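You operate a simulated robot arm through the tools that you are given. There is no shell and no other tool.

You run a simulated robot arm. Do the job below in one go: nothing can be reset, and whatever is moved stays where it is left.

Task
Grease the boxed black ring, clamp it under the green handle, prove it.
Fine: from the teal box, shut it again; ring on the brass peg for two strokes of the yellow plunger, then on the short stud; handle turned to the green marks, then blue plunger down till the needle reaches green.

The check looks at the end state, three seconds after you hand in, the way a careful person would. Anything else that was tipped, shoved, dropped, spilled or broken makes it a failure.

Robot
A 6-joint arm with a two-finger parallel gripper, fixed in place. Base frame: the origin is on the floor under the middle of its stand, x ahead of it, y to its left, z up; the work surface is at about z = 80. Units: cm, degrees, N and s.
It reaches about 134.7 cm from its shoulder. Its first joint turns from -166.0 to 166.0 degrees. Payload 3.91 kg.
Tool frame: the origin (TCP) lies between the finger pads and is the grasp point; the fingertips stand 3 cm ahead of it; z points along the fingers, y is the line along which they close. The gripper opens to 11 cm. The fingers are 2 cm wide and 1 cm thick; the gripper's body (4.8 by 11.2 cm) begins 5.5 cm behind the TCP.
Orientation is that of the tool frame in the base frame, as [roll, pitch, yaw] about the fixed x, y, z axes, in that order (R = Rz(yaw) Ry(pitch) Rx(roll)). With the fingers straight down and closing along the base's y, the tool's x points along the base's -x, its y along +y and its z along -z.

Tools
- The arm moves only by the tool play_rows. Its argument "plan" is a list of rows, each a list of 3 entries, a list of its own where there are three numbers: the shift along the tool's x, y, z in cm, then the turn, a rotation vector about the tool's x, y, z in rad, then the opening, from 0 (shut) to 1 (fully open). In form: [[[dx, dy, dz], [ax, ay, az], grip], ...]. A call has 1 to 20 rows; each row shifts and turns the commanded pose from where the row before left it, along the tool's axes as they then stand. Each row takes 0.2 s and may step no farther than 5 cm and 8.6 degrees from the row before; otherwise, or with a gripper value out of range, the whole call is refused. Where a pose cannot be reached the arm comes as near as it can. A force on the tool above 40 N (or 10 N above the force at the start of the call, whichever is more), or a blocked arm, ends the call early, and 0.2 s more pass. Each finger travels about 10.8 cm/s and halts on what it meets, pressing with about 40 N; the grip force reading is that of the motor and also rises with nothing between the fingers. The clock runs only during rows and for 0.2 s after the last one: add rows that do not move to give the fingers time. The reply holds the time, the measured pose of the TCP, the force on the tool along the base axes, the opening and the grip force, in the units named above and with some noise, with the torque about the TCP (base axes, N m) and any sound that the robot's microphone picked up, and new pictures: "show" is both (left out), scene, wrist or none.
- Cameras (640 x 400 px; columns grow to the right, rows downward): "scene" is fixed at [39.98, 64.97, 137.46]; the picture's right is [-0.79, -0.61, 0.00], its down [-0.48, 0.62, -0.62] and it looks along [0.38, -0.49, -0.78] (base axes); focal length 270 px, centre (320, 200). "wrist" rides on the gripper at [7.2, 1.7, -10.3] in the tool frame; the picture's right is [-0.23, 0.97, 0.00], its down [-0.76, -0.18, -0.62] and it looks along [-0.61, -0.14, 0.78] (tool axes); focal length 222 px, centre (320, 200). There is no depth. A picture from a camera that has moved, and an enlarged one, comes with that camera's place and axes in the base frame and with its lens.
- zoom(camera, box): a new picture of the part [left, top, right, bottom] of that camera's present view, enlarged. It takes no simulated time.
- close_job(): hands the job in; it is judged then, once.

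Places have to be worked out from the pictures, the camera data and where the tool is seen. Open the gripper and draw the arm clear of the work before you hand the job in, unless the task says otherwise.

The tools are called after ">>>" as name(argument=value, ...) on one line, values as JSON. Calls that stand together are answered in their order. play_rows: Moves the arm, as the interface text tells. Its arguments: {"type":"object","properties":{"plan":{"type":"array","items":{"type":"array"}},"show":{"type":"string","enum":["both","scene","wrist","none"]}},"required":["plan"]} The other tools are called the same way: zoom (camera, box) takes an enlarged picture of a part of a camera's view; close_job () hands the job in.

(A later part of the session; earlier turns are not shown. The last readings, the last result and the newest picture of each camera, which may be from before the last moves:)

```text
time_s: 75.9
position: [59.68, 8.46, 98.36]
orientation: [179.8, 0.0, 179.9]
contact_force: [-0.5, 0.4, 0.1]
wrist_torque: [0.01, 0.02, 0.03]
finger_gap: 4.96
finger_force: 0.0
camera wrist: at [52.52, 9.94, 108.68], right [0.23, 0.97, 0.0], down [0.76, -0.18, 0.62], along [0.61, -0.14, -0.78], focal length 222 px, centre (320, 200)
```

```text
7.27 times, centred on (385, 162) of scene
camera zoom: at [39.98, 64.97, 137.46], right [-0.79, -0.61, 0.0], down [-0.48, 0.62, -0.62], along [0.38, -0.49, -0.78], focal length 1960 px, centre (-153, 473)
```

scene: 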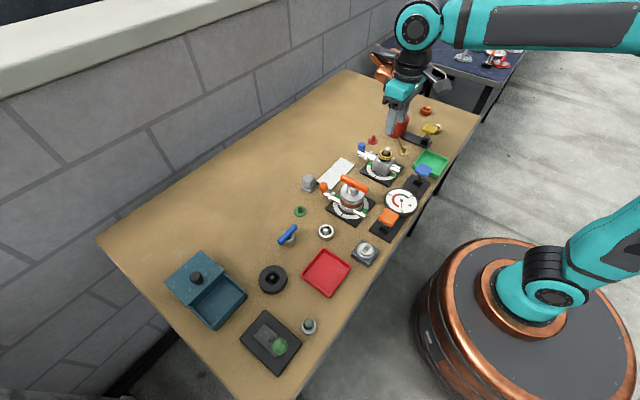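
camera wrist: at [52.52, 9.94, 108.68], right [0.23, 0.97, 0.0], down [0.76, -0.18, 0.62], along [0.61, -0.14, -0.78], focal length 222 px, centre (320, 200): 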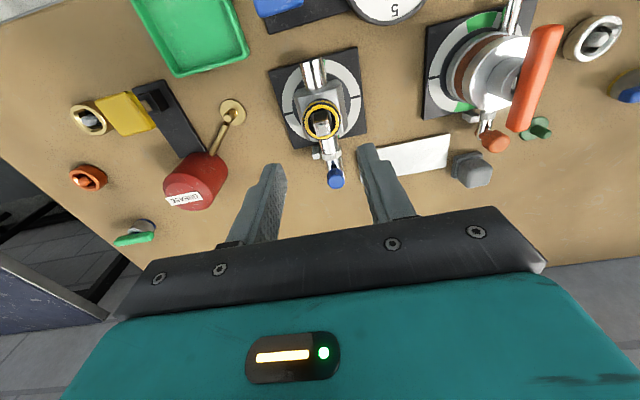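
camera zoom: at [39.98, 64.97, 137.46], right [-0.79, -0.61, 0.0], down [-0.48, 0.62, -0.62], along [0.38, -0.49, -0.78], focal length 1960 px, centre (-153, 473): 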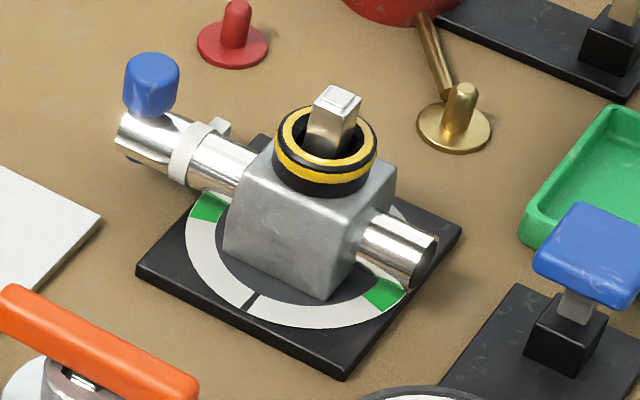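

The greased ring now sits on the cube around the stud. The black ticks lie along y and the green marks along x around (60, 8.4). Next I go over the green handle near (73, -27) and turn the wrist to yaw 270 so the fingers can close across its bar.

>>> play_rows(plan=[[[-1.2, -3.5, -2], [0, 0, 0], 0.45], [[-1.7, -4.5, 0], [0, 0, 0], 0.45], [[-1.7, -4.5, 0], [0, 0, 0], 0.45], [[-1.7, -4.5, 0], [0, 0, 0], 0.45], [[-1.7, -4.5, 0], [0, 0, 0], 0.45], [[-1.7, -4.5, 0], [0, 0, 0], 0.45], [[-1.7, -4.5, 0], [0, 0, 0], 0.45], [[-1.7, -4.5, 0], [0, 0, 0], 0.45], [[0, 0, 0], [0, 0, -0.1428], 0.45], [[0, 0, 0], [0, 0, -0.1428], 0.45], [[0, 0, 0], [0, 0, -0.1428], 0.45], [[0, 0, 0], [0, 0, -0.1428], 0.45], [[0, 0, 0], [0, 0, -0.1428], 0.45], [[0, 0, 0], [0, 0, -0.1428], 0.45], [[0, 0, 0], [0, 0, -0.1428], 0.45], [[0, 0, 0], [0, 0, -0.1428], 0.45], [[0, 0, 0], [0, 0, -0.1428], 0.45], [[0, 0, 0], [0, 0, -0.1428], 0.45], [[0, 0, 0], [0, 0, -0.1428], 0.45], [[0, 0, 0], [0, 0, 0], 0.45]], show="both")

>>> zoom(camera="wrist", box=[240, 40, 400, 180])

>>> zoom(camera="scene", box=[380, 75, 430, 120])

```text
time_s: 80.1
position: [72.94, -26.59, 100.36]
orientation: [180.0, 0.2, -90.1]
contact_force: [0.3, 0.6, 0.1]
wrist_torque: [0.02, 0.0, -0.01]
finger_gap: 4.95
finger_force: 0.0
camera wrist: at [71.3, -33.98, 110.58], right [-0.97, 0.23, 0.0], down [0.18, 0.76, 0.63], along [0.14, 0.61, -0.78], focal length 222 px, centre (320, 200)
```

scene: 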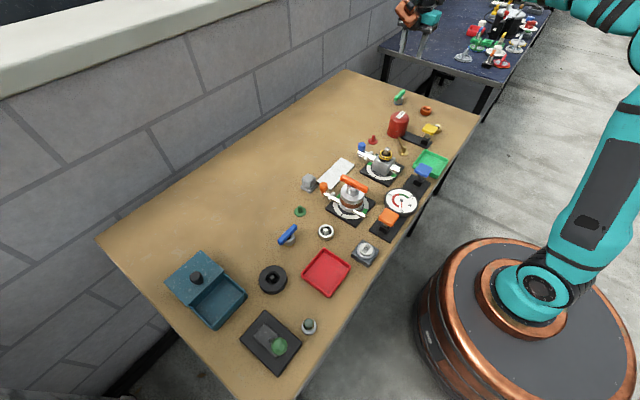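
wrist: 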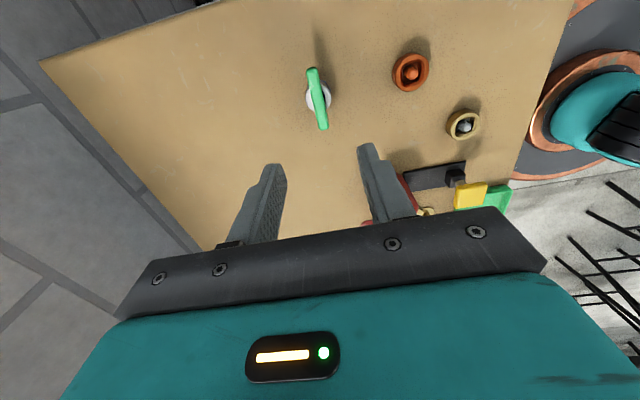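

```text
2.86 times, centred on (320, 110) of wrist
camera zoom: at [71.3, -33.98, 110.58], right [-0.97, 0.23, 0.0], down [0.18, 0.76, 0.63], along [0.14, 0.61, -0.78], focal length 635 px, centre (320, 457)
```

zoom: 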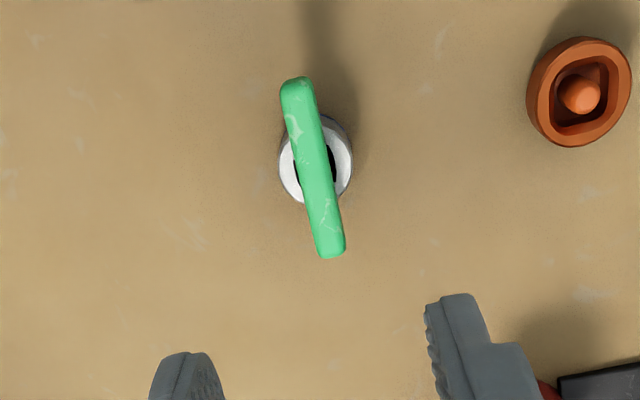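

```text
8.89 times, centred on (405, 98) of scene
camera zoom: at [39.98, 64.97, 137.46], right [-0.79, -0.61, 0.0], down [-0.48, 0.62, -0.62], along [0.38, -0.49, -0.78], focal length 2395 px, centre (-436, 1111)
```

zoom: 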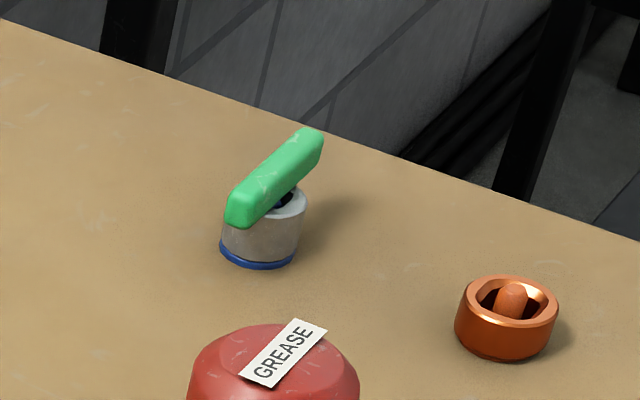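

The handle's bar is along y within 2°, centred about (73.1, -27.2). I correct and descend to z≈88 for a close measurement of its height.

>>> play_rows(plan=[[[0.6, -0.15, 3], [0, 0, 0], 0.4], [[0, 0, 4], [0, 0, 0], 0.4], [[0, 0, 4], [0, 0, 0], 0.4], [[0, 0, 1], [0, 0, 0], 0.4], [[0, 0, 0], [0, 0, 0], 0.4]], show="wrist")

>>> zoom(camera="wrist", box=[240, 90, 400, 230])

>>> zoom(camera="scene", box=[380, 70, 430, 115])

```text
time_s: 81.3
position: [72.96, -27.2, 88.34]
orientation: [-179.9, 0.3, -90.2]
contact_force: [0.9, -0.3, -0.2]
wrist_torque: [0.02, 0.01, -0.03]
finger_gap: 4.38
finger_force: 0.1
camera wrist: at [71.38, -34.6, 98.56], right [-0.97, 0.23, 0.0], down [0.18, 0.76, 0.63], along [0.14, 0.61, -0.78], focal length 222 px, centre (320, 200)
```

wrist: 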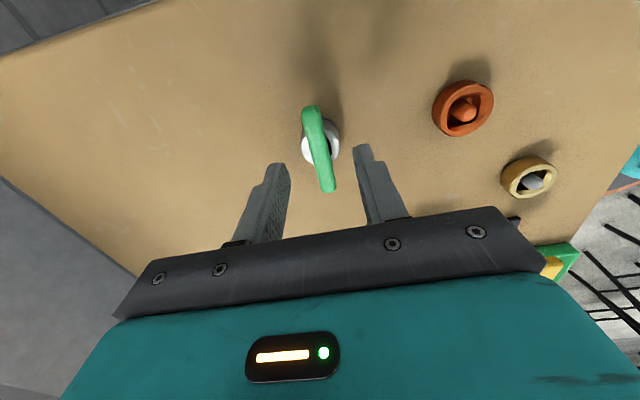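

```text
2.86 times, centred on (320, 160) of wrist
camera zoom: at [71.38, -34.6, 98.56], right [-0.97, 0.23, 0.0], down [0.18, 0.76, 0.63], along [0.14, 0.61, -0.78], focal length 635 px, centre (320, 314)
```

zoom: 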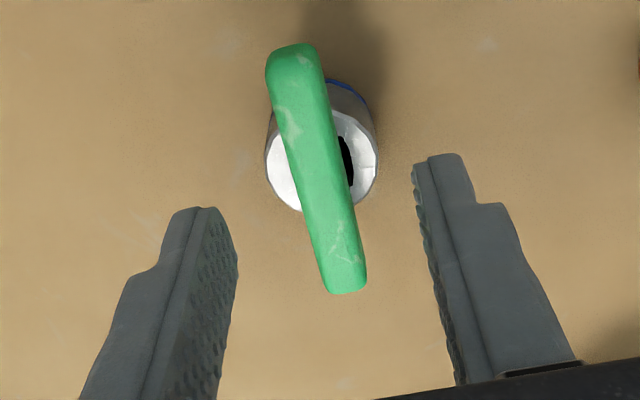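

```text
8.89 times, centred on (405, 92) of scene
camera zoom: at [39.98, 64.97, 137.46], right [-0.79, -0.61, 0.0], down [-0.48, 0.62, -0.62], along [0.38, -0.49, -0.78], focal length 2395 px, centre (-436, 1156)
```

zoom: 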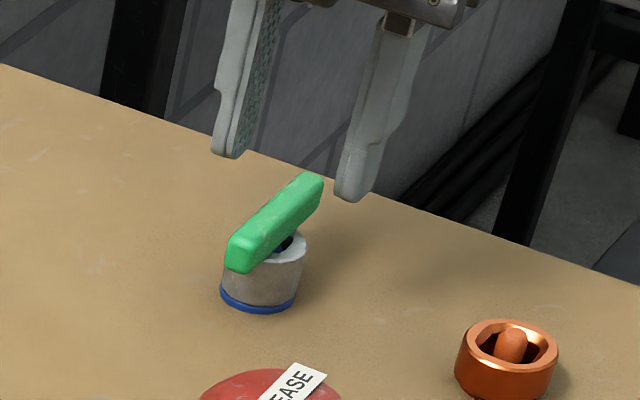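

Two views agree on the bar's top at z≈83.1 and hub top near 81.7. I lower to z≈85.1 (tips just above the hub) and close across the bar.

>>> play_rows(plan=[[[0.05, -0.1, 1.5], [0, 0, 0], 0.4], [[0, 0, 1.0], [0, 0, 0], 0.4], [[0, 0, 0.7], [0, 0, 0], 0.4], [[0, 0, 0], [0, 0, 0], 0.4]], show="wrist")

>>> zoom(camera="wrist", box=[240, 90, 400, 230])

>>> zoom(camera="scene", box=[380, 70, 430, 115])

```text
time_s: 82.3
position: [73.08, -27.24, 85.19]
orientation: [-179.9, 0.2, -90.1]
contact_force: [0.1, 0.0, -0.3]
wrist_torque: [-0.03, -0.01, -0.01]
finger_gap: 4.41
finger_force: 0.0
camera wrist: at [71.48, -34.58, 95.4], right [-0.97, 0.23, 0.0], down [0.18, 0.76, 0.63], along [0.14, 0.61, -0.78], focal length 222 px, centre (320, 200)
```

wrist: 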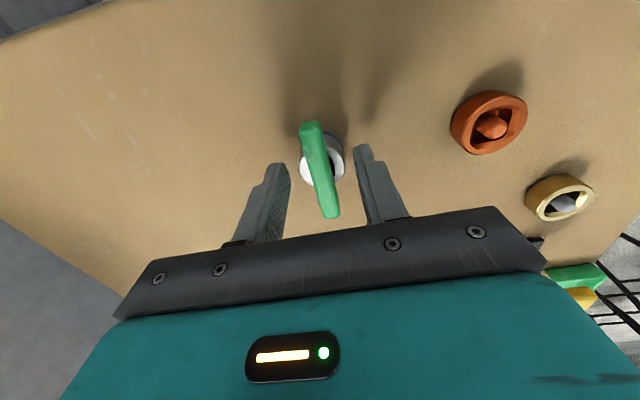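

```text
2.86 times, centred on (320, 160) of wrist
camera zoom: at [71.48, -34.58, 95.4], right [-0.97, 0.23, 0.0], down [0.18, 0.76, 0.63], along [0.14, 0.61, -0.78], focal length 635 px, centre (320, 314)
```

zoom: 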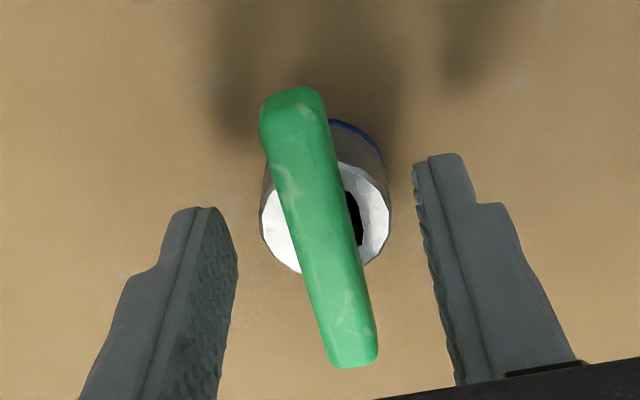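

```text
8.89 times, centred on (405, 92) of scene
camera zoom: at [39.98, 64.97, 137.46], right [-0.79, -0.61, 0.0], down [-0.48, 0.62, -0.62], along [0.38, -0.49, -0.78], focal length 2395 px, centre (-436, 1156)
```

zoom: 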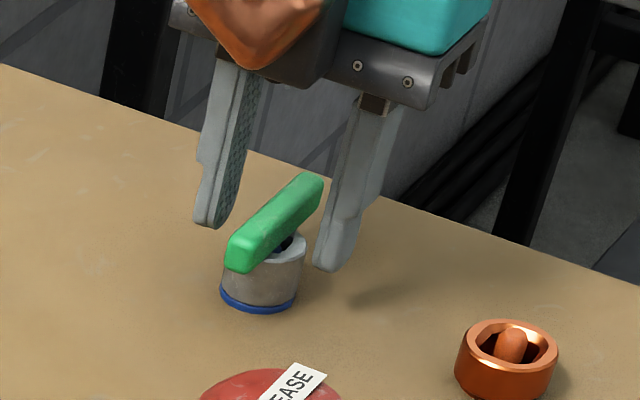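

Tips are at the level of the bar's underside, just above the hub. I close across the bar.

>>> play_rows(plan=[[[0, 0, 0], [0, 0, 0], 0.2], [[0, 0, 0], [0, 0, 0], 0], [[0, 0, 0], [0, 0, 0], 0], [[0, 0, 0], [0, 0, 0], 0]], show="wrist")

>>> zoom(camera="wrist", box=[240, 90, 400, 230])

>>> zoom(camera="scene", box=[380, 70, 430, 115])

```text
time_s: 83.3
position: [73.14, -27.38, 85.09]
orientation: [180.0, 0.3, -90.1]
contact_force: [2.0, -0.1, -0.4]
wrist_torque: [-0.02, 0.0, 0.01]
finger_gap: 3.08
finger_force: 39.4
camera wrist: at [71.47, -34.58, 95.4], right [-0.97, 0.23, 0.0], down [0.18, 0.76, 0.63], along [0.14, 0.61, -0.78], focal length 222 px, centre (320, 200)
```

wrist: 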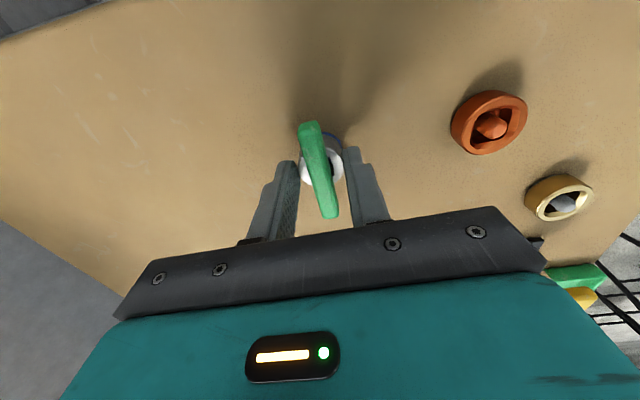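

```text
2.86 times, centred on (320, 160) of wrist
camera zoom: at [71.47, -34.58, 95.4], right [-0.97, 0.23, 0.0], down [0.18, 0.76, 0.63], along [0.14, 0.61, -0.78], focal length 635 px, centre (320, 314)
```

zoom: 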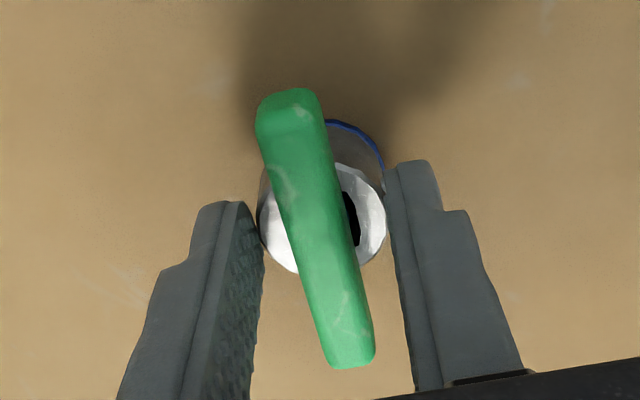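

```text
8.89 times, centred on (405, 92) of scene
camera zoom: at [39.98, 64.97, 137.46], right [-0.79, -0.61, 0.0], down [-0.48, 0.62, -0.62], along [0.38, -0.49, -0.78], focal length 2395 px, centre (-436, 1156)
```

zoom: 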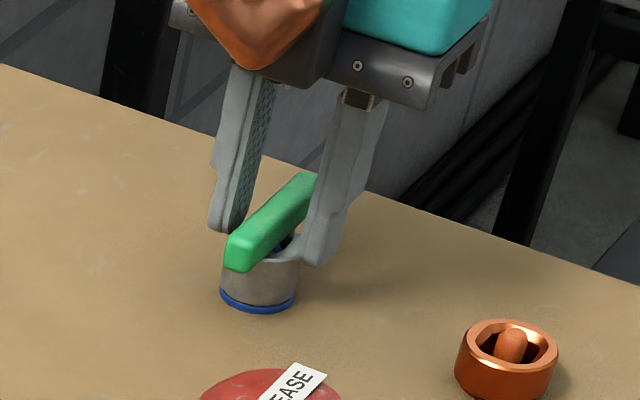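

The gap of 3.08 shows I have the hub's rim, not the bar, so the hub is taller than I judged. A deeper grip on the hub cylinder is the steadier hold for carrying: I open, go down to z≈84, and close again.

>>> play_rows(plan=[[[0, 0, 0], [0, 0, 0], 0.4], [[0, 0, 0], [0, 0, 0], 0.4], [[0, 0, 0.5], [0, 0, 0], 0.4], [[0, 0, 0.5], [0, 0, 0], 0.4], [[0, 0, 0.1], [0, 0, 0], 0.4], [[0, 0, 0], [0, 0, 0], 0.4], [[0, 0, 0], [0, 0, 0], 0.25], [[0, 0, 0], [0, 0, 0], 0.15], [[0, 0, 0], [0, 0, 0], 0.15], [[0, 0, 0], [0, 0, 0], 0.15]], show="wrist")

>>> zoom(camera="wrist", box=[240, 90, 400, 230])

>>> zoom(camera="scene", box=[380, 70, 430, 115])

```text
time_s: 85.5
position: [73.13, -27.19, 84.06]
orientation: [180.0, 0.3, -90.1]
contact_force: [-0.2, -0.2, -1.0]
wrist_torque: [-0.01, -0.03, 0.03]
finger_gap: 3.04
finger_force: 40.2
camera wrist: at [71.5, -34.58, 94.32], right [-0.97, 0.23, 0.0], down [0.18, 0.76, 0.63], along [0.14, 0.61, -0.78], focal length 222 px, centre (320, 200)
```

wrist: 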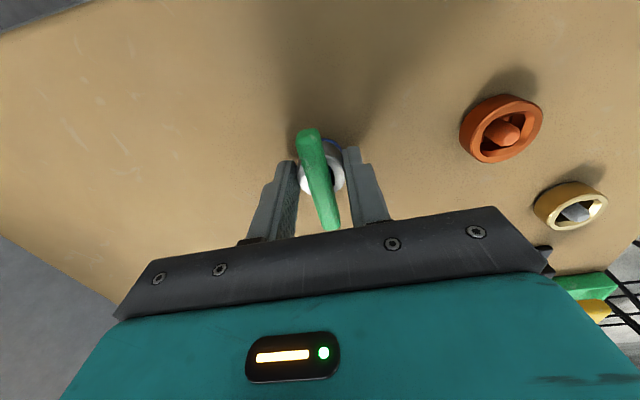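

```text
2.86 times, centred on (320, 160) of wrist
camera zoom: at [71.5, -34.58, 94.32], right [-0.97, 0.23, 0.0], down [0.18, 0.76, 0.63], along [0.14, 0.61, -0.78], focal length 635 px, centre (320, 314)
```

zoom: 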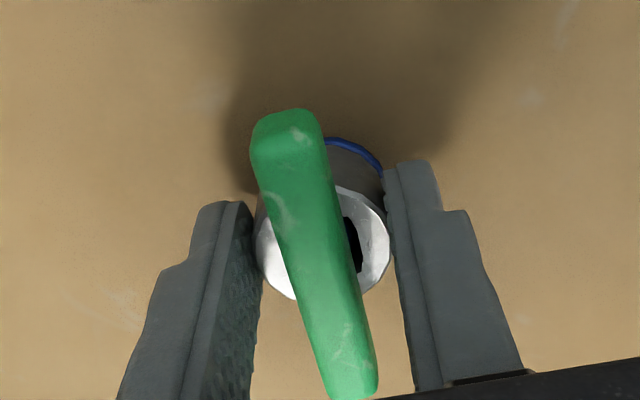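

```text
8.89 times, centred on (405, 92) of scene
camera zoom: at [39.98, 64.97, 137.46], right [-0.79, -0.61, 0.0], down [-0.48, 0.62, -0.62], along [0.38, -0.49, -0.78], focal length 2395 px, centre (-436, 1156)
```

zoom: 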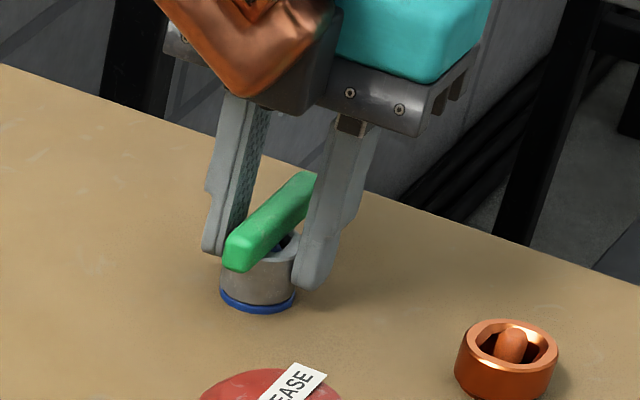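

The hub is gripped (gap 3.04). I lift slowly and check that the handle comes along.

>>> play_rows(plan=[[[0, 0, -0.3], [0, 0, 0], 0.15], [[0, 0, -0.5], [0, 0, 0], 0.15], [[0, 0, -0.8], [0, 0, 0], 0.15], [[0, 0, -1.2], [0, 0, 0], 0.15], [[0, 0, -2], [0, 0, 0], 0.15], [[0, 0, -2.5], [0, 0, 0], 0.15], [[0, 0, -3], [0, 0, 0], 0.15], [[0, 0, -3], [0, 0, 0], 0.15], [[0, 0, -3], [0, 0, 0], 0.15], [[0, 0, -1.5], [0, 0, 0], 0.15], [[0, 0, 0], [0, 0, 0], 0.15]], show="both")

>>> zoom(camera="wrist", box=[240, 90, 400, 230])

>>> zoom(camera="scene", box=[370, 10, 440, 70])

```text
time_s: 87.9
position: [73.18, -27.31, 101.83]
orientation: [-180.0, 0.4, -90.0]
contact_force: [0.6, 0.3, -0.9]
wrist_torque: [-0.02, -0.02, 0.01]
finger_gap: 3.09
finger_force: 39.6
camera wrist: at [71.59, -34.65, 112.1], right [-0.97, 0.23, 0.0], down [0.18, 0.76, 0.63], along [0.14, 0.61, -0.78], focal length 222 px, centre (320, 200)
```

scene: 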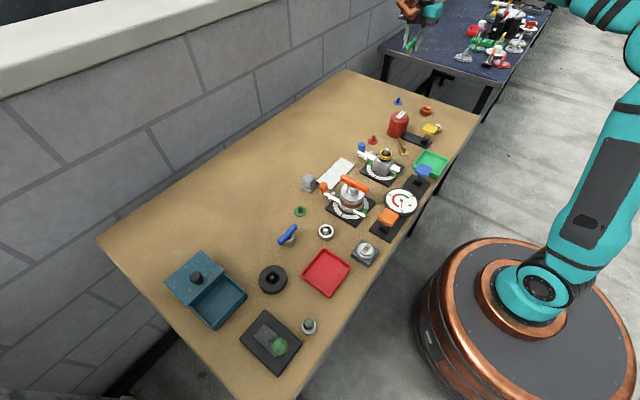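
wrist: 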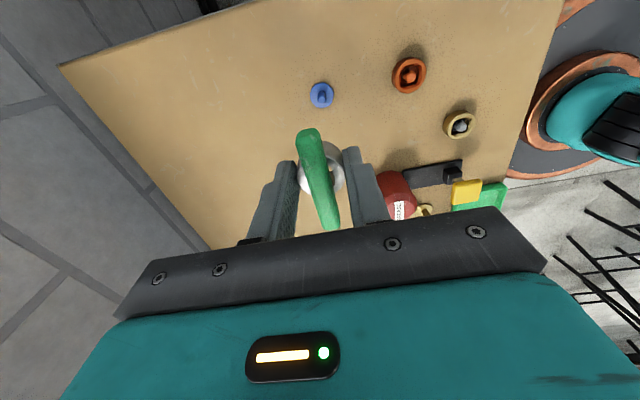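

```text
2.86 times, centred on (320, 160) of wrist
camera zoom: at [71.59, -34.65, 112.1], right [-0.97, 0.23, 0.0], down [0.18, 0.76, 0.63], along [0.14, 0.61, -0.78], focal length 635 px, centre (320, 314)
```

zoom: 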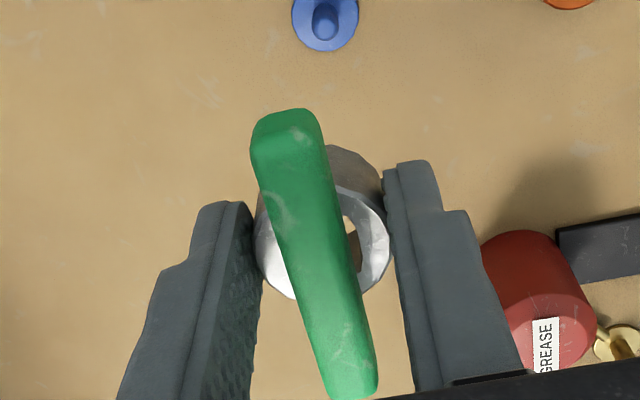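

```text
6.67 times, centred on (405, 40) of scene
camera zoom: at [39.98, 64.97, 137.46], right [-0.79, -0.61, 0.0], down [-0.48, 0.62, -0.62], along [0.38, -0.49, -0.78], focal length 1796 px, centre (-247, 1267)
```

zoom: 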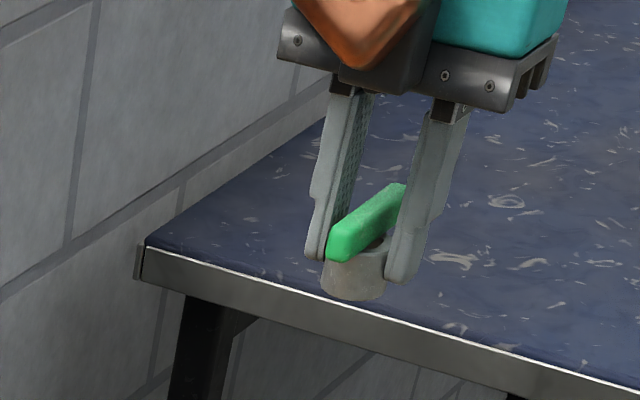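

The handle is held (it was sitting on a blue peg). I carry it at z≈102 to above the fixture, keeping the bar along y.

>>> play_rows(plan=[[[-2.5, 0.9, 0], [0, 0, 0], 0.15], [[-4.4, 1.6, 0], [0, 0, 0], 0.15], [[-4.5, 1.65, 0], [0, 0, 0], 0.15], [[-4.5, 1.65, 0], [0, 0, 0], 0.15], [[-4.5, 1.65, 0], [0, 0, 0], 0.15], [[-4.5, 1.65, 0], [0, 0, 0], 0.15], [[-4.5, 1.65, 0], [0, 0, 0], 0.15], [[-4.0, 1.5, 0], [0, 0, 0], 0.15], [[-2.36, 0.9, 0], [0, 0, 0], 0.15], [[0, 0, 0], [0, 0, 0], 0.15], [[0, 0, 3], [0, 0, 0], 0.15], [[0, 0, 2], [0, 0, 0], 0.15], [[0, 0, 0], [0, 0, 0], 0.15]], show="both")

>>> zoom(camera="wrist", box=[240, 70, 400, 210])

>>> zoom(camera="scene", box=[345, 100, 425, 180])

```text
time_s: 90.7
position: [60.14, 8.55, 96.88]
orientation: [179.9, 0.2, -90.1]
contact_force: [-0.3, 0.4, -0.6]
wrist_torque: [-0.03, 0.02, -0.01]
finger_gap: 3.06
finger_force: 40.2
camera wrist: at [58.55, 1.28, 107.12], right [-0.97, 0.23, 0.0], down [0.18, 0.76, 0.63], along [0.14, 0.61, -0.78], focal length 222 px, centre (320, 200)
```

scene: 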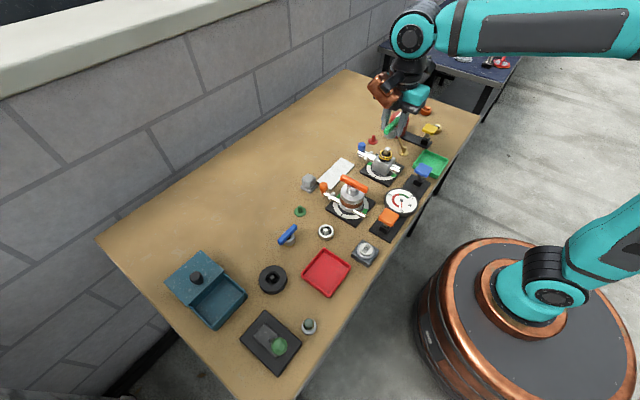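
wrist: 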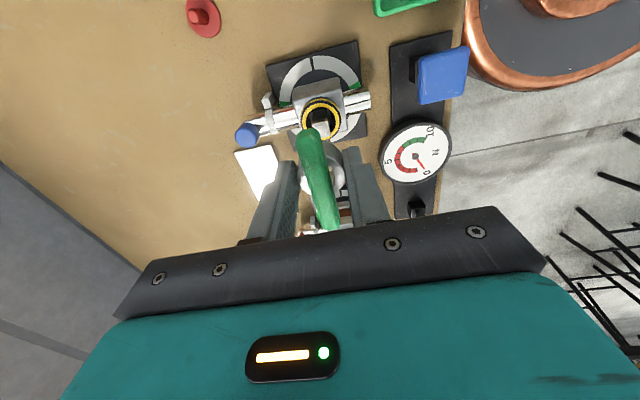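

```text
2.86 times, centred on (320, 140) of wrist
camera zoom: at [58.55, 1.28, 107.12], right [-0.97, 0.23, 0.0], down [0.18, 0.76, 0.63], along [0.14, 0.61, -0.78], focal length 635 px, centre (320, 371)
```

zoom: 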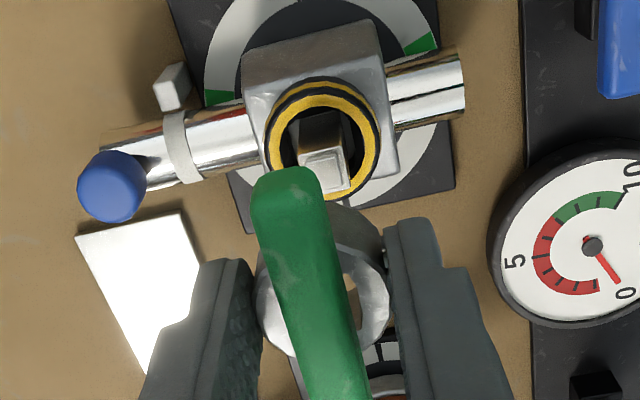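

```text
5.00 times, centred on (385, 140) of scene
camera zoom: at [39.98, 64.97, 137.46], right [-0.79, -0.61, 0.0], down [-0.48, 0.62, -0.62], along [0.38, -0.49, -0.78], focal length 1347 px, centre (-5, 500)
```

zoom: 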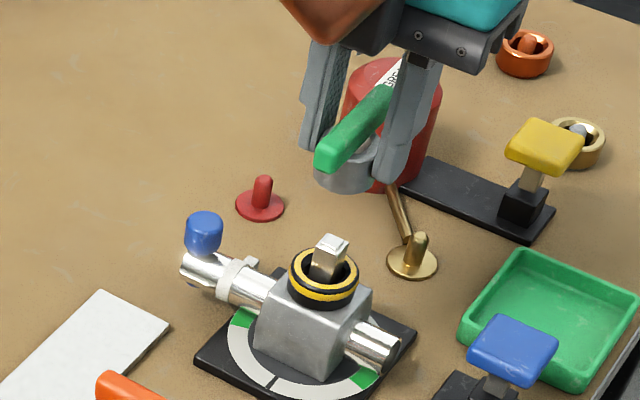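

I can see the stud just beyond the bar's end. I zoom to compare its position with the tool axis.

>>> zoom(camera="wrist", box=[295, 80, 355, 150])

>>> zoom(camera="wrist", box=[295, 120, 355, 190])

```text
5.71 times, centred on (325, 115) of wrist
camera zoom: at [58.55, 1.28, 107.12], right [-0.97, 0.23, 0.0], down [0.18, 0.76, 0.63], along [0.14, 0.61, -0.78], focal length 1269 px, centre (291, 686)
```

zoom: 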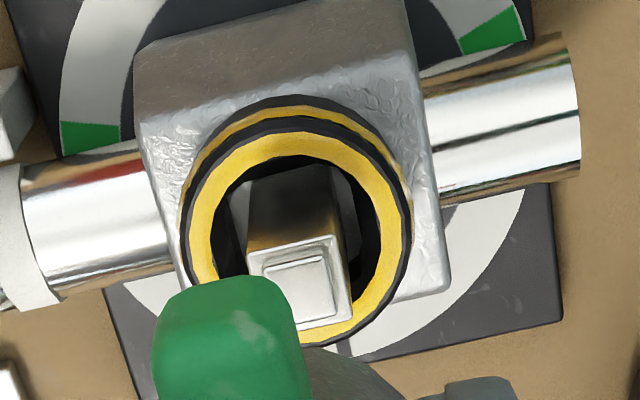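

```text
5.71 times, centred on (325, 155) of wrist
camera zoom: at [58.55, 1.28, 107.12], right [-0.97, 0.23, 0.0], down [0.18, 0.76, 0.63], along [0.14, 0.61, -0.78], focal length 1269 px, centre (291, 457)
```

zoom: 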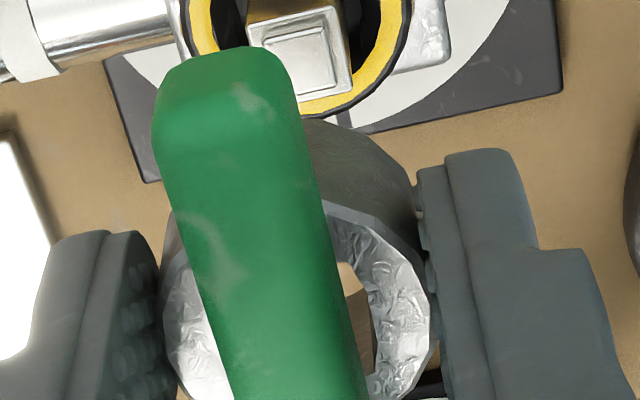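

The stud centre is about (-0.1, -0.14) cm from the hub axis. I correct that and come down to just above the stud's top.

>>> play_rows(plan=[[[0.14, 0.1, 2], [0, 0, 0], 0.15], [[0, 0, 1.5], [0, 0, 0], 0.15], [[0, 0, 0.7], [0, 0, 0], 0.15], [[0, 0, 0], [0, 0, 0], 0.15]], show="both")

>>> zoom(camera="wrist", box=[260, 80, 380, 200])

>>> zoom(camera="scene", box=[355, 120, 415, 180])

```text
time_s: 91.7
position: [59.95, 8.5, 92.7]
orientation: [180.0, 0.1, -90.2]
contact_force: [-0.6, 0.8, -0.5]
wrist_torque: [0.0, 0.01, 0.02]
finger_gap: 3.07
finger_force: 39.9
camera wrist: at [58.44, 1.11, 103.04], right [-0.97, 0.23, 0.0], down [0.18, 0.76, 0.63], along [0.14, 0.61, -0.78], focal length 222 px, centre (320, 200)
```

scene: 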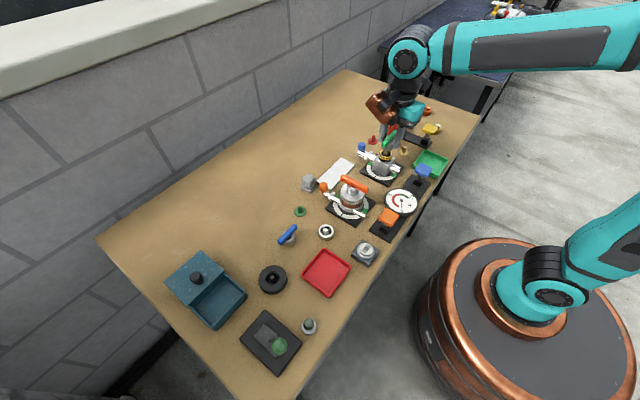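
wrist: 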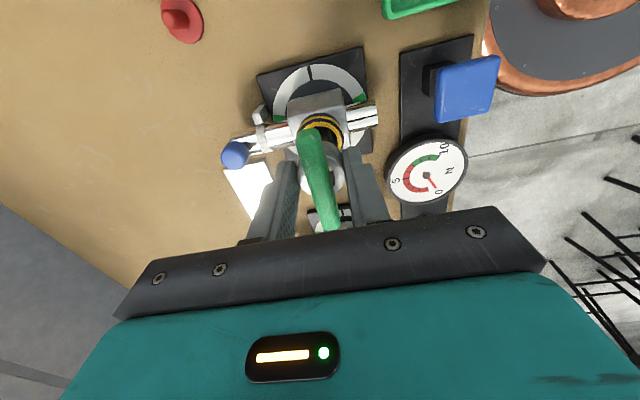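

```text
3.33 times, centred on (320, 140) of wrist
camera zoom: at [58.44, 1.11, 103.04], right [-0.97, 0.23, 0.0], down [0.18, 0.76, 0.63], along [0.14, 0.61, -0.78], focal length 740 px, centre (320, 400)
```

zoom: 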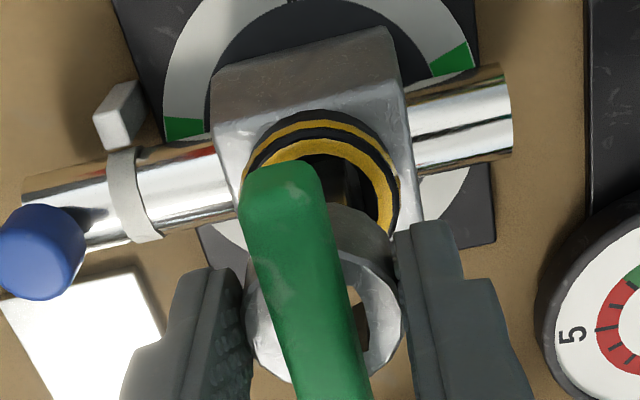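

```text
6.67 times, centred on (385, 150) of scene
camera zoom: at [39.98, 64.97, 137.46], right [-0.79, -0.61, 0.0], down [-0.48, 0.62, -0.62], along [0.38, -0.49, -0.78], focal length 1796 px, centre (-113, 533)
```

zoom: 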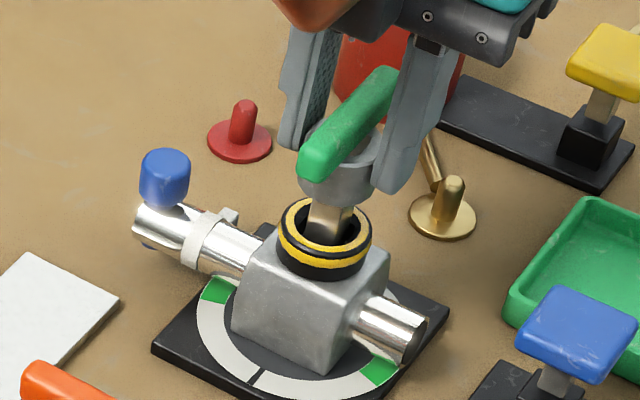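

The hub sits right above the stud in both views. I lower in small steps, watching for contact.

>>> play_rows(plan=[[[0, 0, 0.3], [0, 0, 0], 0.15], [[0, 0, 0.3], [0, 0, 0], 0.15], [[0, 0, 0.2], [0, 0, 0], 0.15], [[0, 0, 0.2], [0, 0, 0], 0.15], [[0, 0, 0], [0, 0, 0], 0.15]], show="none")

```text
time_s: 92.9
position: [60.03, 8.45, 91.78]
orientation: [-179.9, 0.2, -90.1]
contact_force: [1.2, -2.0, 0.8]
wrist_torque: [-0.08, -0.04, 0.02]
finger_gap: 3.1
finger_force: 39.7
```

Almost no force yet (about 2 N sideways). I continue down.

>>> play_rows(plan=[[[0, 0, 0.2], [0, 0, 0], 0.15], [[0, 0, 0.2], [0, 0, 0], 0.15], [[0, 0, 0.2], [0, 0, 0], 0.15], [[0, 0, 0], [0, 0, 0], 0.15]], show="both")

>>> zoom(camera="scene", box=[355, 120, 415, 180])

>>> zoom(camera="wrist", box=[260, 80, 380, 200])

```text
time_s: 93.9
position: [59.83, 8.41, 91.29]
orientation: [-180.0, 0.2, -90.1]
contact_force: [0.6, -9.2, 0.7]
wrist_torque: [-0.28, -0.01, -0.01]
finger_gap: 3.05
finger_force: 39.5
camera wrist: at [58.29, 1.06, 101.46], right [-0.97, 0.23, 0.0], down [0.18, 0.76, 0.63], along [0.14, 0.61, -0.78], focal length 222 px, centre (320, 200)
```

scene: 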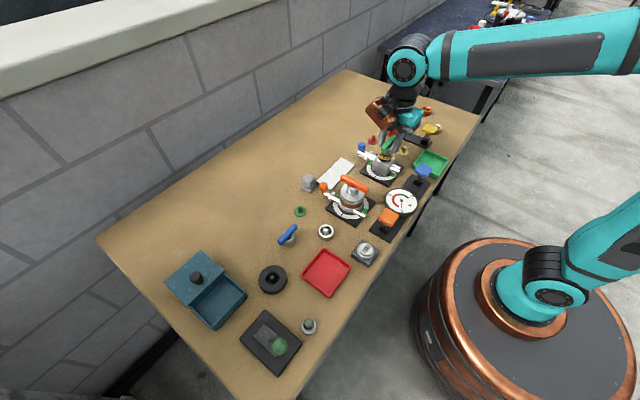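
wrist: 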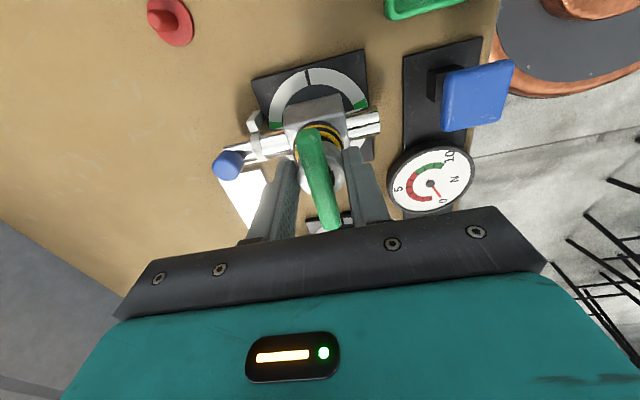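

```text
6.67 times, centred on (385, 150) of scene
camera zoom: at [39.98, 64.97, 137.46], right [-0.79, -0.61, 0.0], down [-0.48, 0.62, -0.62], along [0.38, -0.49, -0.78], focal length 1796 px, centre (-113, 533)
```

zoom: 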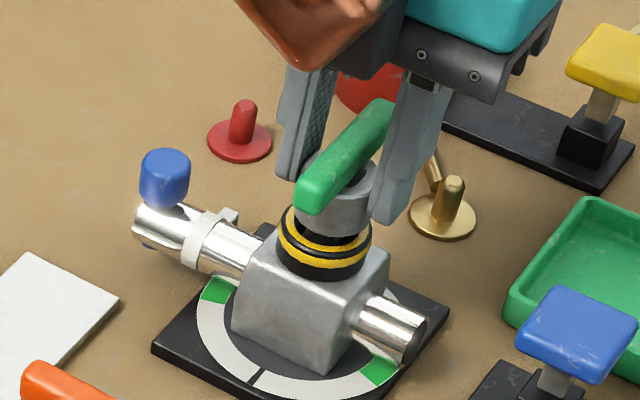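

```text
3.33 times, centred on (320, 140) of wrist
camera zoom: at [58.29, 1.06, 101.46], right [-0.97, 0.23, 0.0], down [0.18, 0.76, 0.63], along [0.14, 0.61, -0.78], focal length 740 px, centre (320, 400)
```

zoom: 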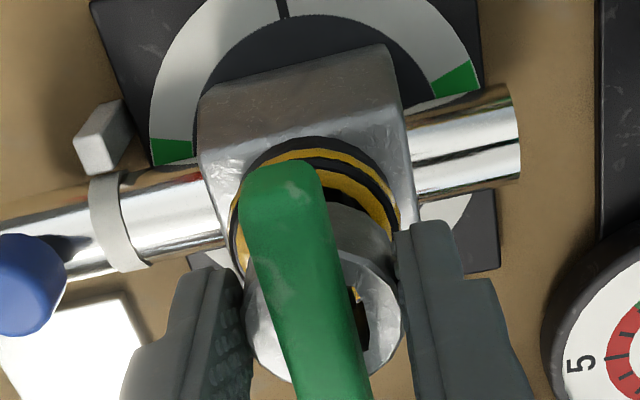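

The stud has entered the socket; a 9 N push toward -y says I'm ~0.08 cm off. I correct and continue lowering.

>>> play_rows(plan=[[[0.1, 0, 0.1], [0, 0, 0], 0.15], [[0, 0, 0.2], [0, 0, 0], 0.15], [[0, 0, 0.2], [0, 0, 0], 0.15], [[0, 0, 0], [0, 0, 0], 0.15]], show="none")

```text
time_s: 94.9
position: [59.95, 8.36, 90.65]
orientation: [179.9, 0.1, -90.1]
contact_force: [0.5, 0.5, -0.5]
wrist_torque: [-0.01, 0.02, -0.01]
finger_gap: 3.07
finger_force: 40.1
```

Side force is gone at z=90.65. I continue toward the ring.

>>> play_rows(plan=[[[0, 0, 0.2], [0, 0, 0], 0.15], [[0, 0, 0.2], [0, 0, 0], 0.15], [[0, 0, 0.15], [0, 0, 0], 0.15], [[0, 0, 0], [0, 0, 0], 0.15]], show="both")

>>> zoom(camera="scene", box=[355, 120, 415, 180])

```text
time_s: 95.9
position: [59.88, 8.33, 90.2]
orientation: [-179.9, 0.3, -90.2]
contact_force: [8.8, 1.1, 26.3]
wrist_torque: [0.13, -0.35, -0.03]
finger_gap: 3.08
finger_force: 39.5
camera wrist: at [58.28, 0.99, 100.46], right [-0.97, 0.23, 0.0], down [0.18, 0.76, 0.63], along [0.15, 0.61, -0.78], focal length 222 px, centre (320, 200)
```

scene: 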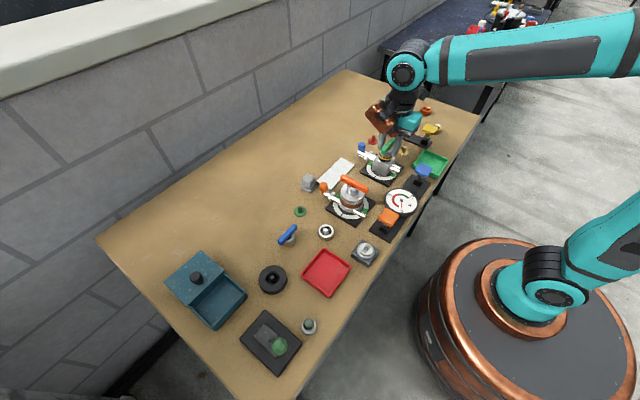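
wrist: 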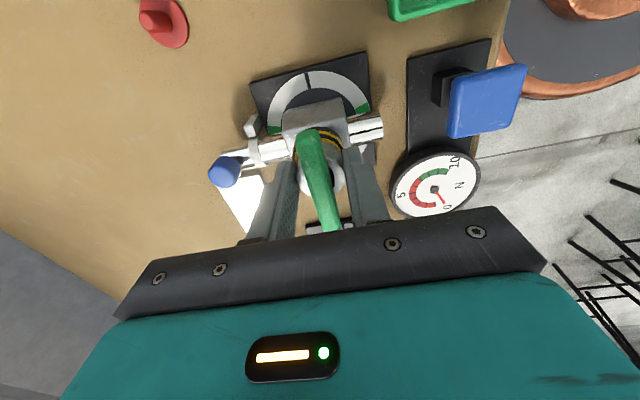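

```text
6.67 times, centred on (385, 150) of scene
camera zoom: at [39.98, 64.97, 137.46], right [-0.79, -0.61, 0.0], down [-0.48, 0.62, -0.62], along [0.38, -0.49, -0.78], focal length 1796 px, centre (-113, 533)
```

zoom: 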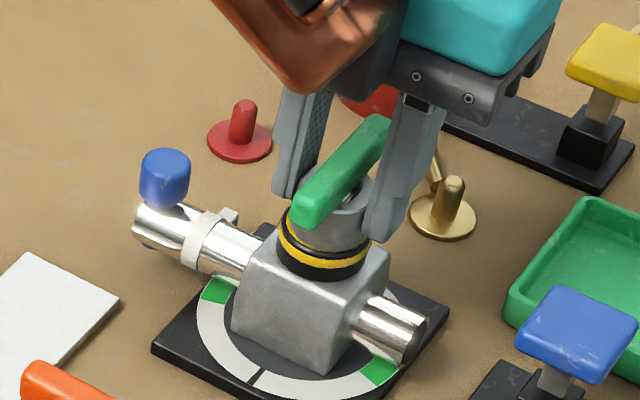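

26 N upward: the hub is seated on the ring. I relieve the load slightly and try turning clockwise (seen from above) by about 8°, reading the torque.

>>> play_rows(plan=[[[0, 0.04, -0.15], [0, 0, 0], 0.15], [[0, 0, 0], [0, 0, 0.07], 0.15], [[0, 0, 0], [0, 0, 0.07], 0.15], [[0, 0, 0], [0, 0, 0], 0.15]], show="wrist")

>>> zoom(camera="wrist", box=[260, 80, 380, 200])

>>> zoom(camera="scene", box=[355, 120, 415, 180])

```text
time_s: 96.9
position: [59.85, 8.41, 90.22]
orientation: [179.9, 0.2, -98.2]
contact_force: [0.7, -0.2, -1.9]
wrist_torque: [0.01, -0.02, -0.01]
finger_gap: 3.05
finger_force: 39.6
camera wrist: at [57.26, 1.32, 100.47], right [-0.93, 0.36, 0.0], down [0.28, 0.73, 0.63], along [0.23, 0.58, -0.78], focal length 222 px, centre (320, 200)
```

wrist: 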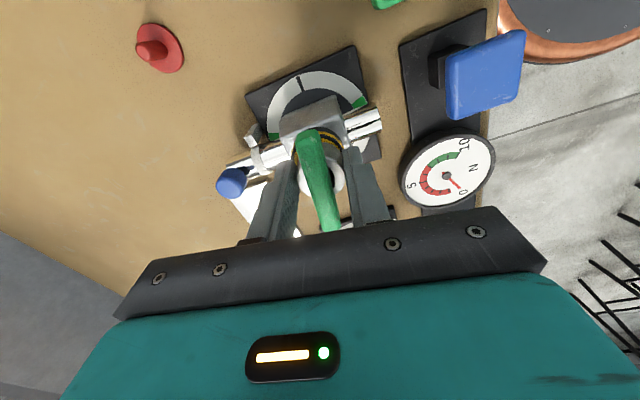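

```text
3.33 times, centred on (320, 140) of wrist
camera zoom: at [57.26, 1.32, 100.47], right [-0.93, 0.36, 0.0], down [0.28, 0.73, 0.63], along [0.23, 0.58, -0.78], focal length 740 px, centre (320, 400)
```

zoom: 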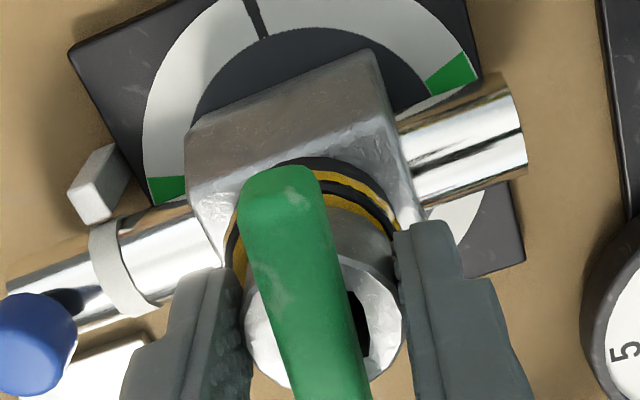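

```text
6.67 times, centred on (385, 150) of scene
camera zoom: at [39.98, 64.97, 137.46], right [-0.79, -0.61, 0.0], down [-0.48, 0.62, -0.62], along [0.38, -0.49, -0.78], focal length 1796 px, centre (-113, 533)
```

zoom: 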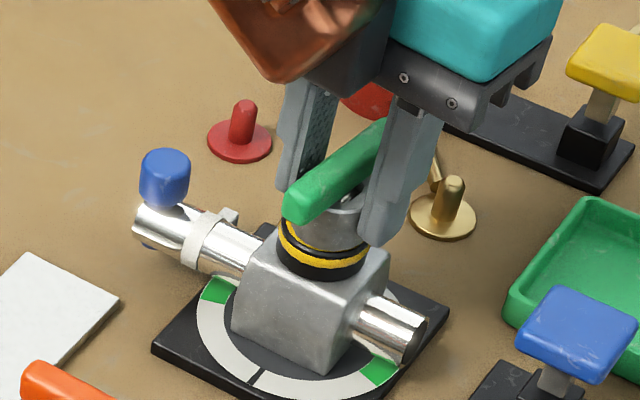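

The handle follows with practically no torque. I continue clockwise in steps, watching force and torque.

>>> play_rows(plan=[[[0, 0, 0], [0, 0, 0.08], 0.15], [[0, 0, 0], [0, 0, 0.08], 0.15], [[0, 0, 0], [0, 0, 0.08], 0.15], [[0, 0, 0], [0, 0, 0.08], 0.15], [[0, 0, 0], [0, 0, 0], 0.15]], show="none")

```text
time_s: 98.1
position: [59.84, 8.22, 90.22]
orientation: [179.9, 0.1, -116.5]
contact_force: [-4.3, -7.2, -2.8]
wrist_torque: [-0.18, 0.12, 0.01]
finger_gap: 3.07
finger_force: 40.1
```

Small side force only (8 N); I nudge 0.07 cm along it and keep turning.

>>> play_rows(plan=[[[0.07, 0, 0], [0, 0, 0.08], 0.15], [[0, 0, 0], [0, 0, 0.08], 0.15], [[0, 0, 0], [0, 0, 0.08], 0.15], [[0, 0, 0], [0, 0, 0.08], 0.15], [[0, 0, 0], [0, 0, 0], 0.15]], show="both")

>>> zoom(camera="scene", box=[355, 120, 415, 180])

```text
time_s: 99.3
position: [59.89, 8.25, 90.22]
orientation: [179.9, 0.1, -134.8]
contact_force: [-3.9, 3.9, -0.5]
wrist_torque: [0.06, 0.04, 0.07]
finger_gap: 3.08
finger_force: 40.3
camera wrist: at [53.61, 4.27, 100.54], right [-0.53, 0.85, 0.0], down [0.66, 0.41, 0.63], along [0.53, 0.33, -0.78], focal length 222 px, centre (320, 200)
```

scene: 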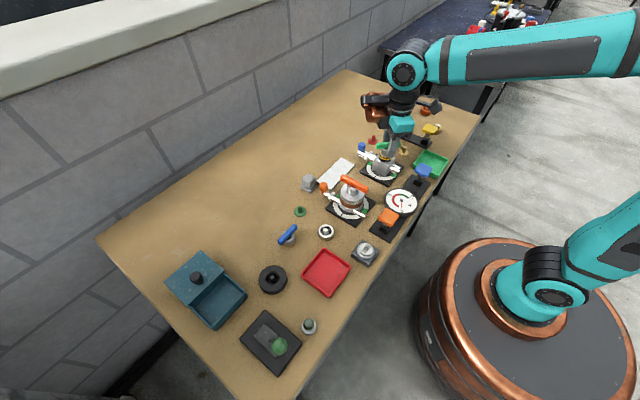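
wrist: 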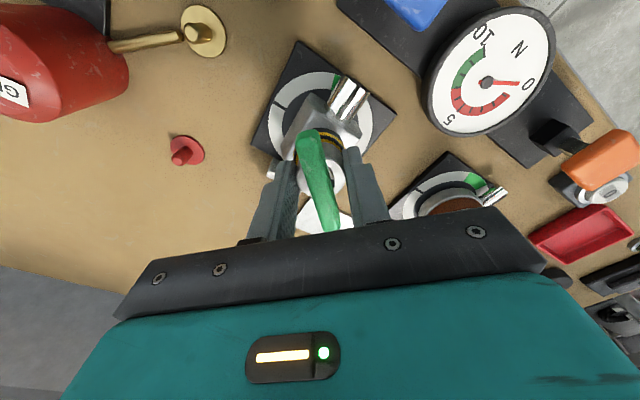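

```text
6.67 times, centred on (385, 150) of scene
camera zoom: at [39.98, 64.97, 137.46], right [-0.79, -0.61, 0.0], down [-0.48, 0.62, -0.62], along [0.38, -0.49, -0.78], focal length 1796 px, centre (-113, 533)
```

zoom: 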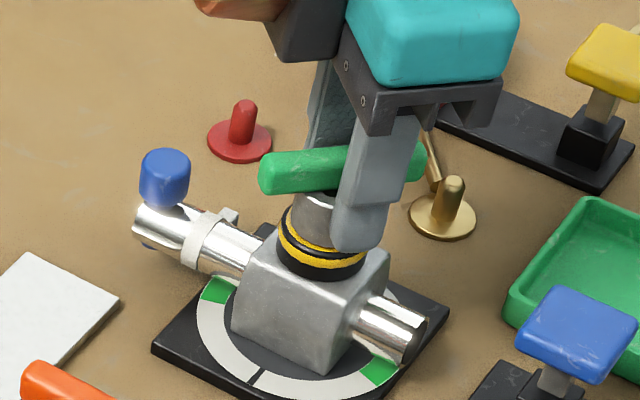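

Halfway (45°). Torque is still small; I continue the second half.

>>> play_rows(plan=[[[0, 0, 0], [0, 0, 0.08], 0.15], [[0, 0, 0], [0, 0, 0.08], 0.15], [[0, 0, 0], [0, 0, 0.08], 0.15], [[0, 0, 0], [0, 0, 0.08], 0.15], [[0, 0, 0], [0, 0, 0], 0.15]], show="none")

```text
time_s: 100.5
position: [59.99, 8.33, 90.21]
orientation: [179.8, 0.2, -153.1]
contact_force: [-1.7, 11.2, -1.9]
wrist_torque: [0.24, 0.03, 0.08]
finger_gap: 3.07
finger_force: 39.5
```

An 11 N side force toward +y; I nudge that way and keep turning toward the marks.

>>> play_rows(plan=[[[-0.04, 0.08, 0], [0, 0, 0.08], 0.15], [[0, 0, 0], [0, 0, 0.08], 0.15], [[0, 0, 0], [0, 0, 0.08], 0.15], [[0, 0, 0], [0, 0, 0.08], 0.15], [[0, 0, 0], [0, 0, 0], 0.15]], show="both")

>>> zoom(camera="scene", box=[355, 120, 415, 180])

>>> zoom(camera="wrist", box=[240, 50, 400, 210])

```text
time_s: 101.7
position: [59.78, 8.28, 90.29]
orientation: [179.8, 0.1, -171.4]
contact_force: [-3.8, 0.4, -1.6]
wrist_torque: [-0.02, 0.1, 0.02]
finger_gap: 3.06
finger_force: 40.7
camera wrist: at [52.58, 8.87, 100.57], right [0.08, 1.0, 0.0], down [0.78, -0.07, 0.62], along [0.62, -0.05, -0.78], focal length 222 px, centre (320, 200)
```

scene: 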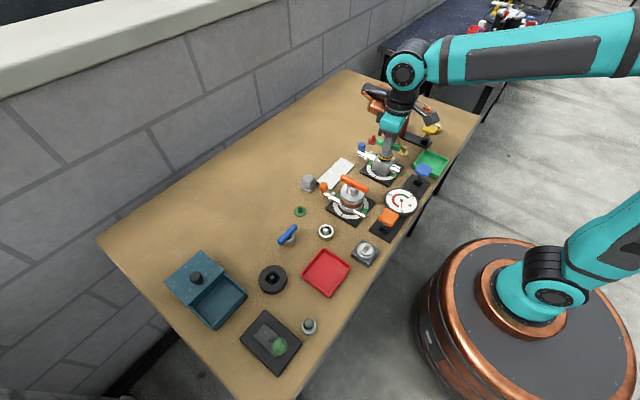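
wrist: 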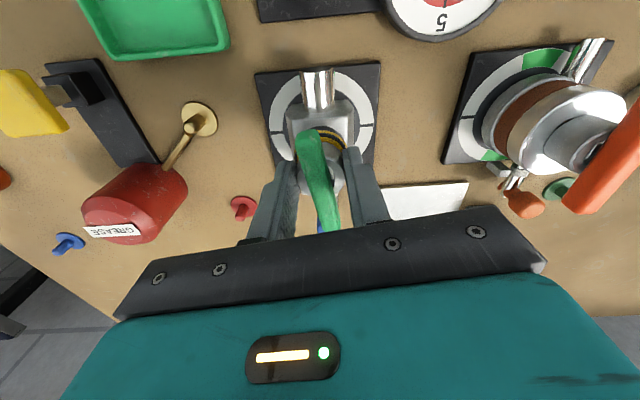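

```text
6.67 times, centred on (385, 150) of scene
camera zoom: at [39.98, 64.97, 137.46], right [-0.79, -0.61, 0.0], down [-0.48, 0.62, -0.62], along [0.38, -0.49, -0.78], focal length 1796 px, centre (-113, 533)
```

zoom: 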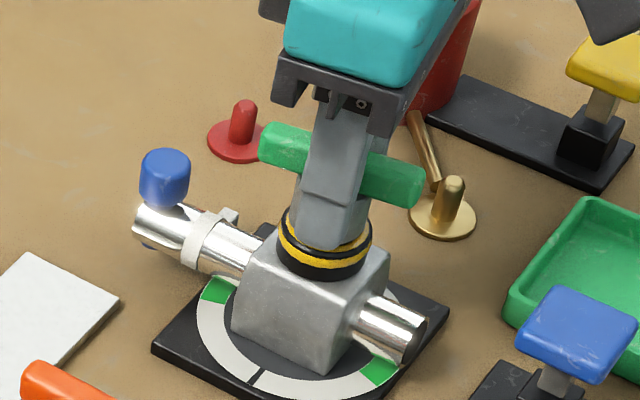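

```text
2.50 times, centred on (320, 130) of wrist
camera zoom: at [52.58, 8.87, 100.57], right [0.08, 1.0, 0.0], down [0.78, -0.07, 0.62], along [0.62, -0.05, -0.78], focal length 555 px, centre (320, 375)
```

zoom: 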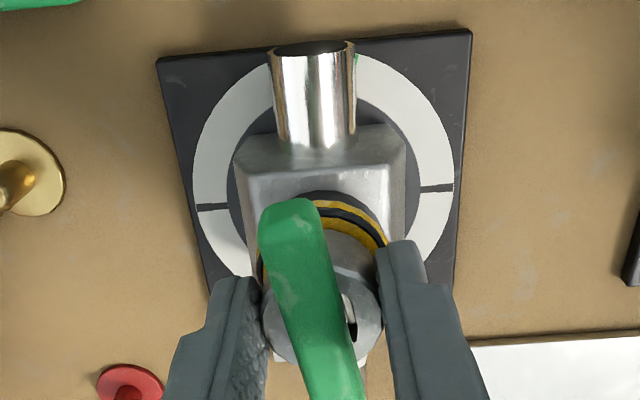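

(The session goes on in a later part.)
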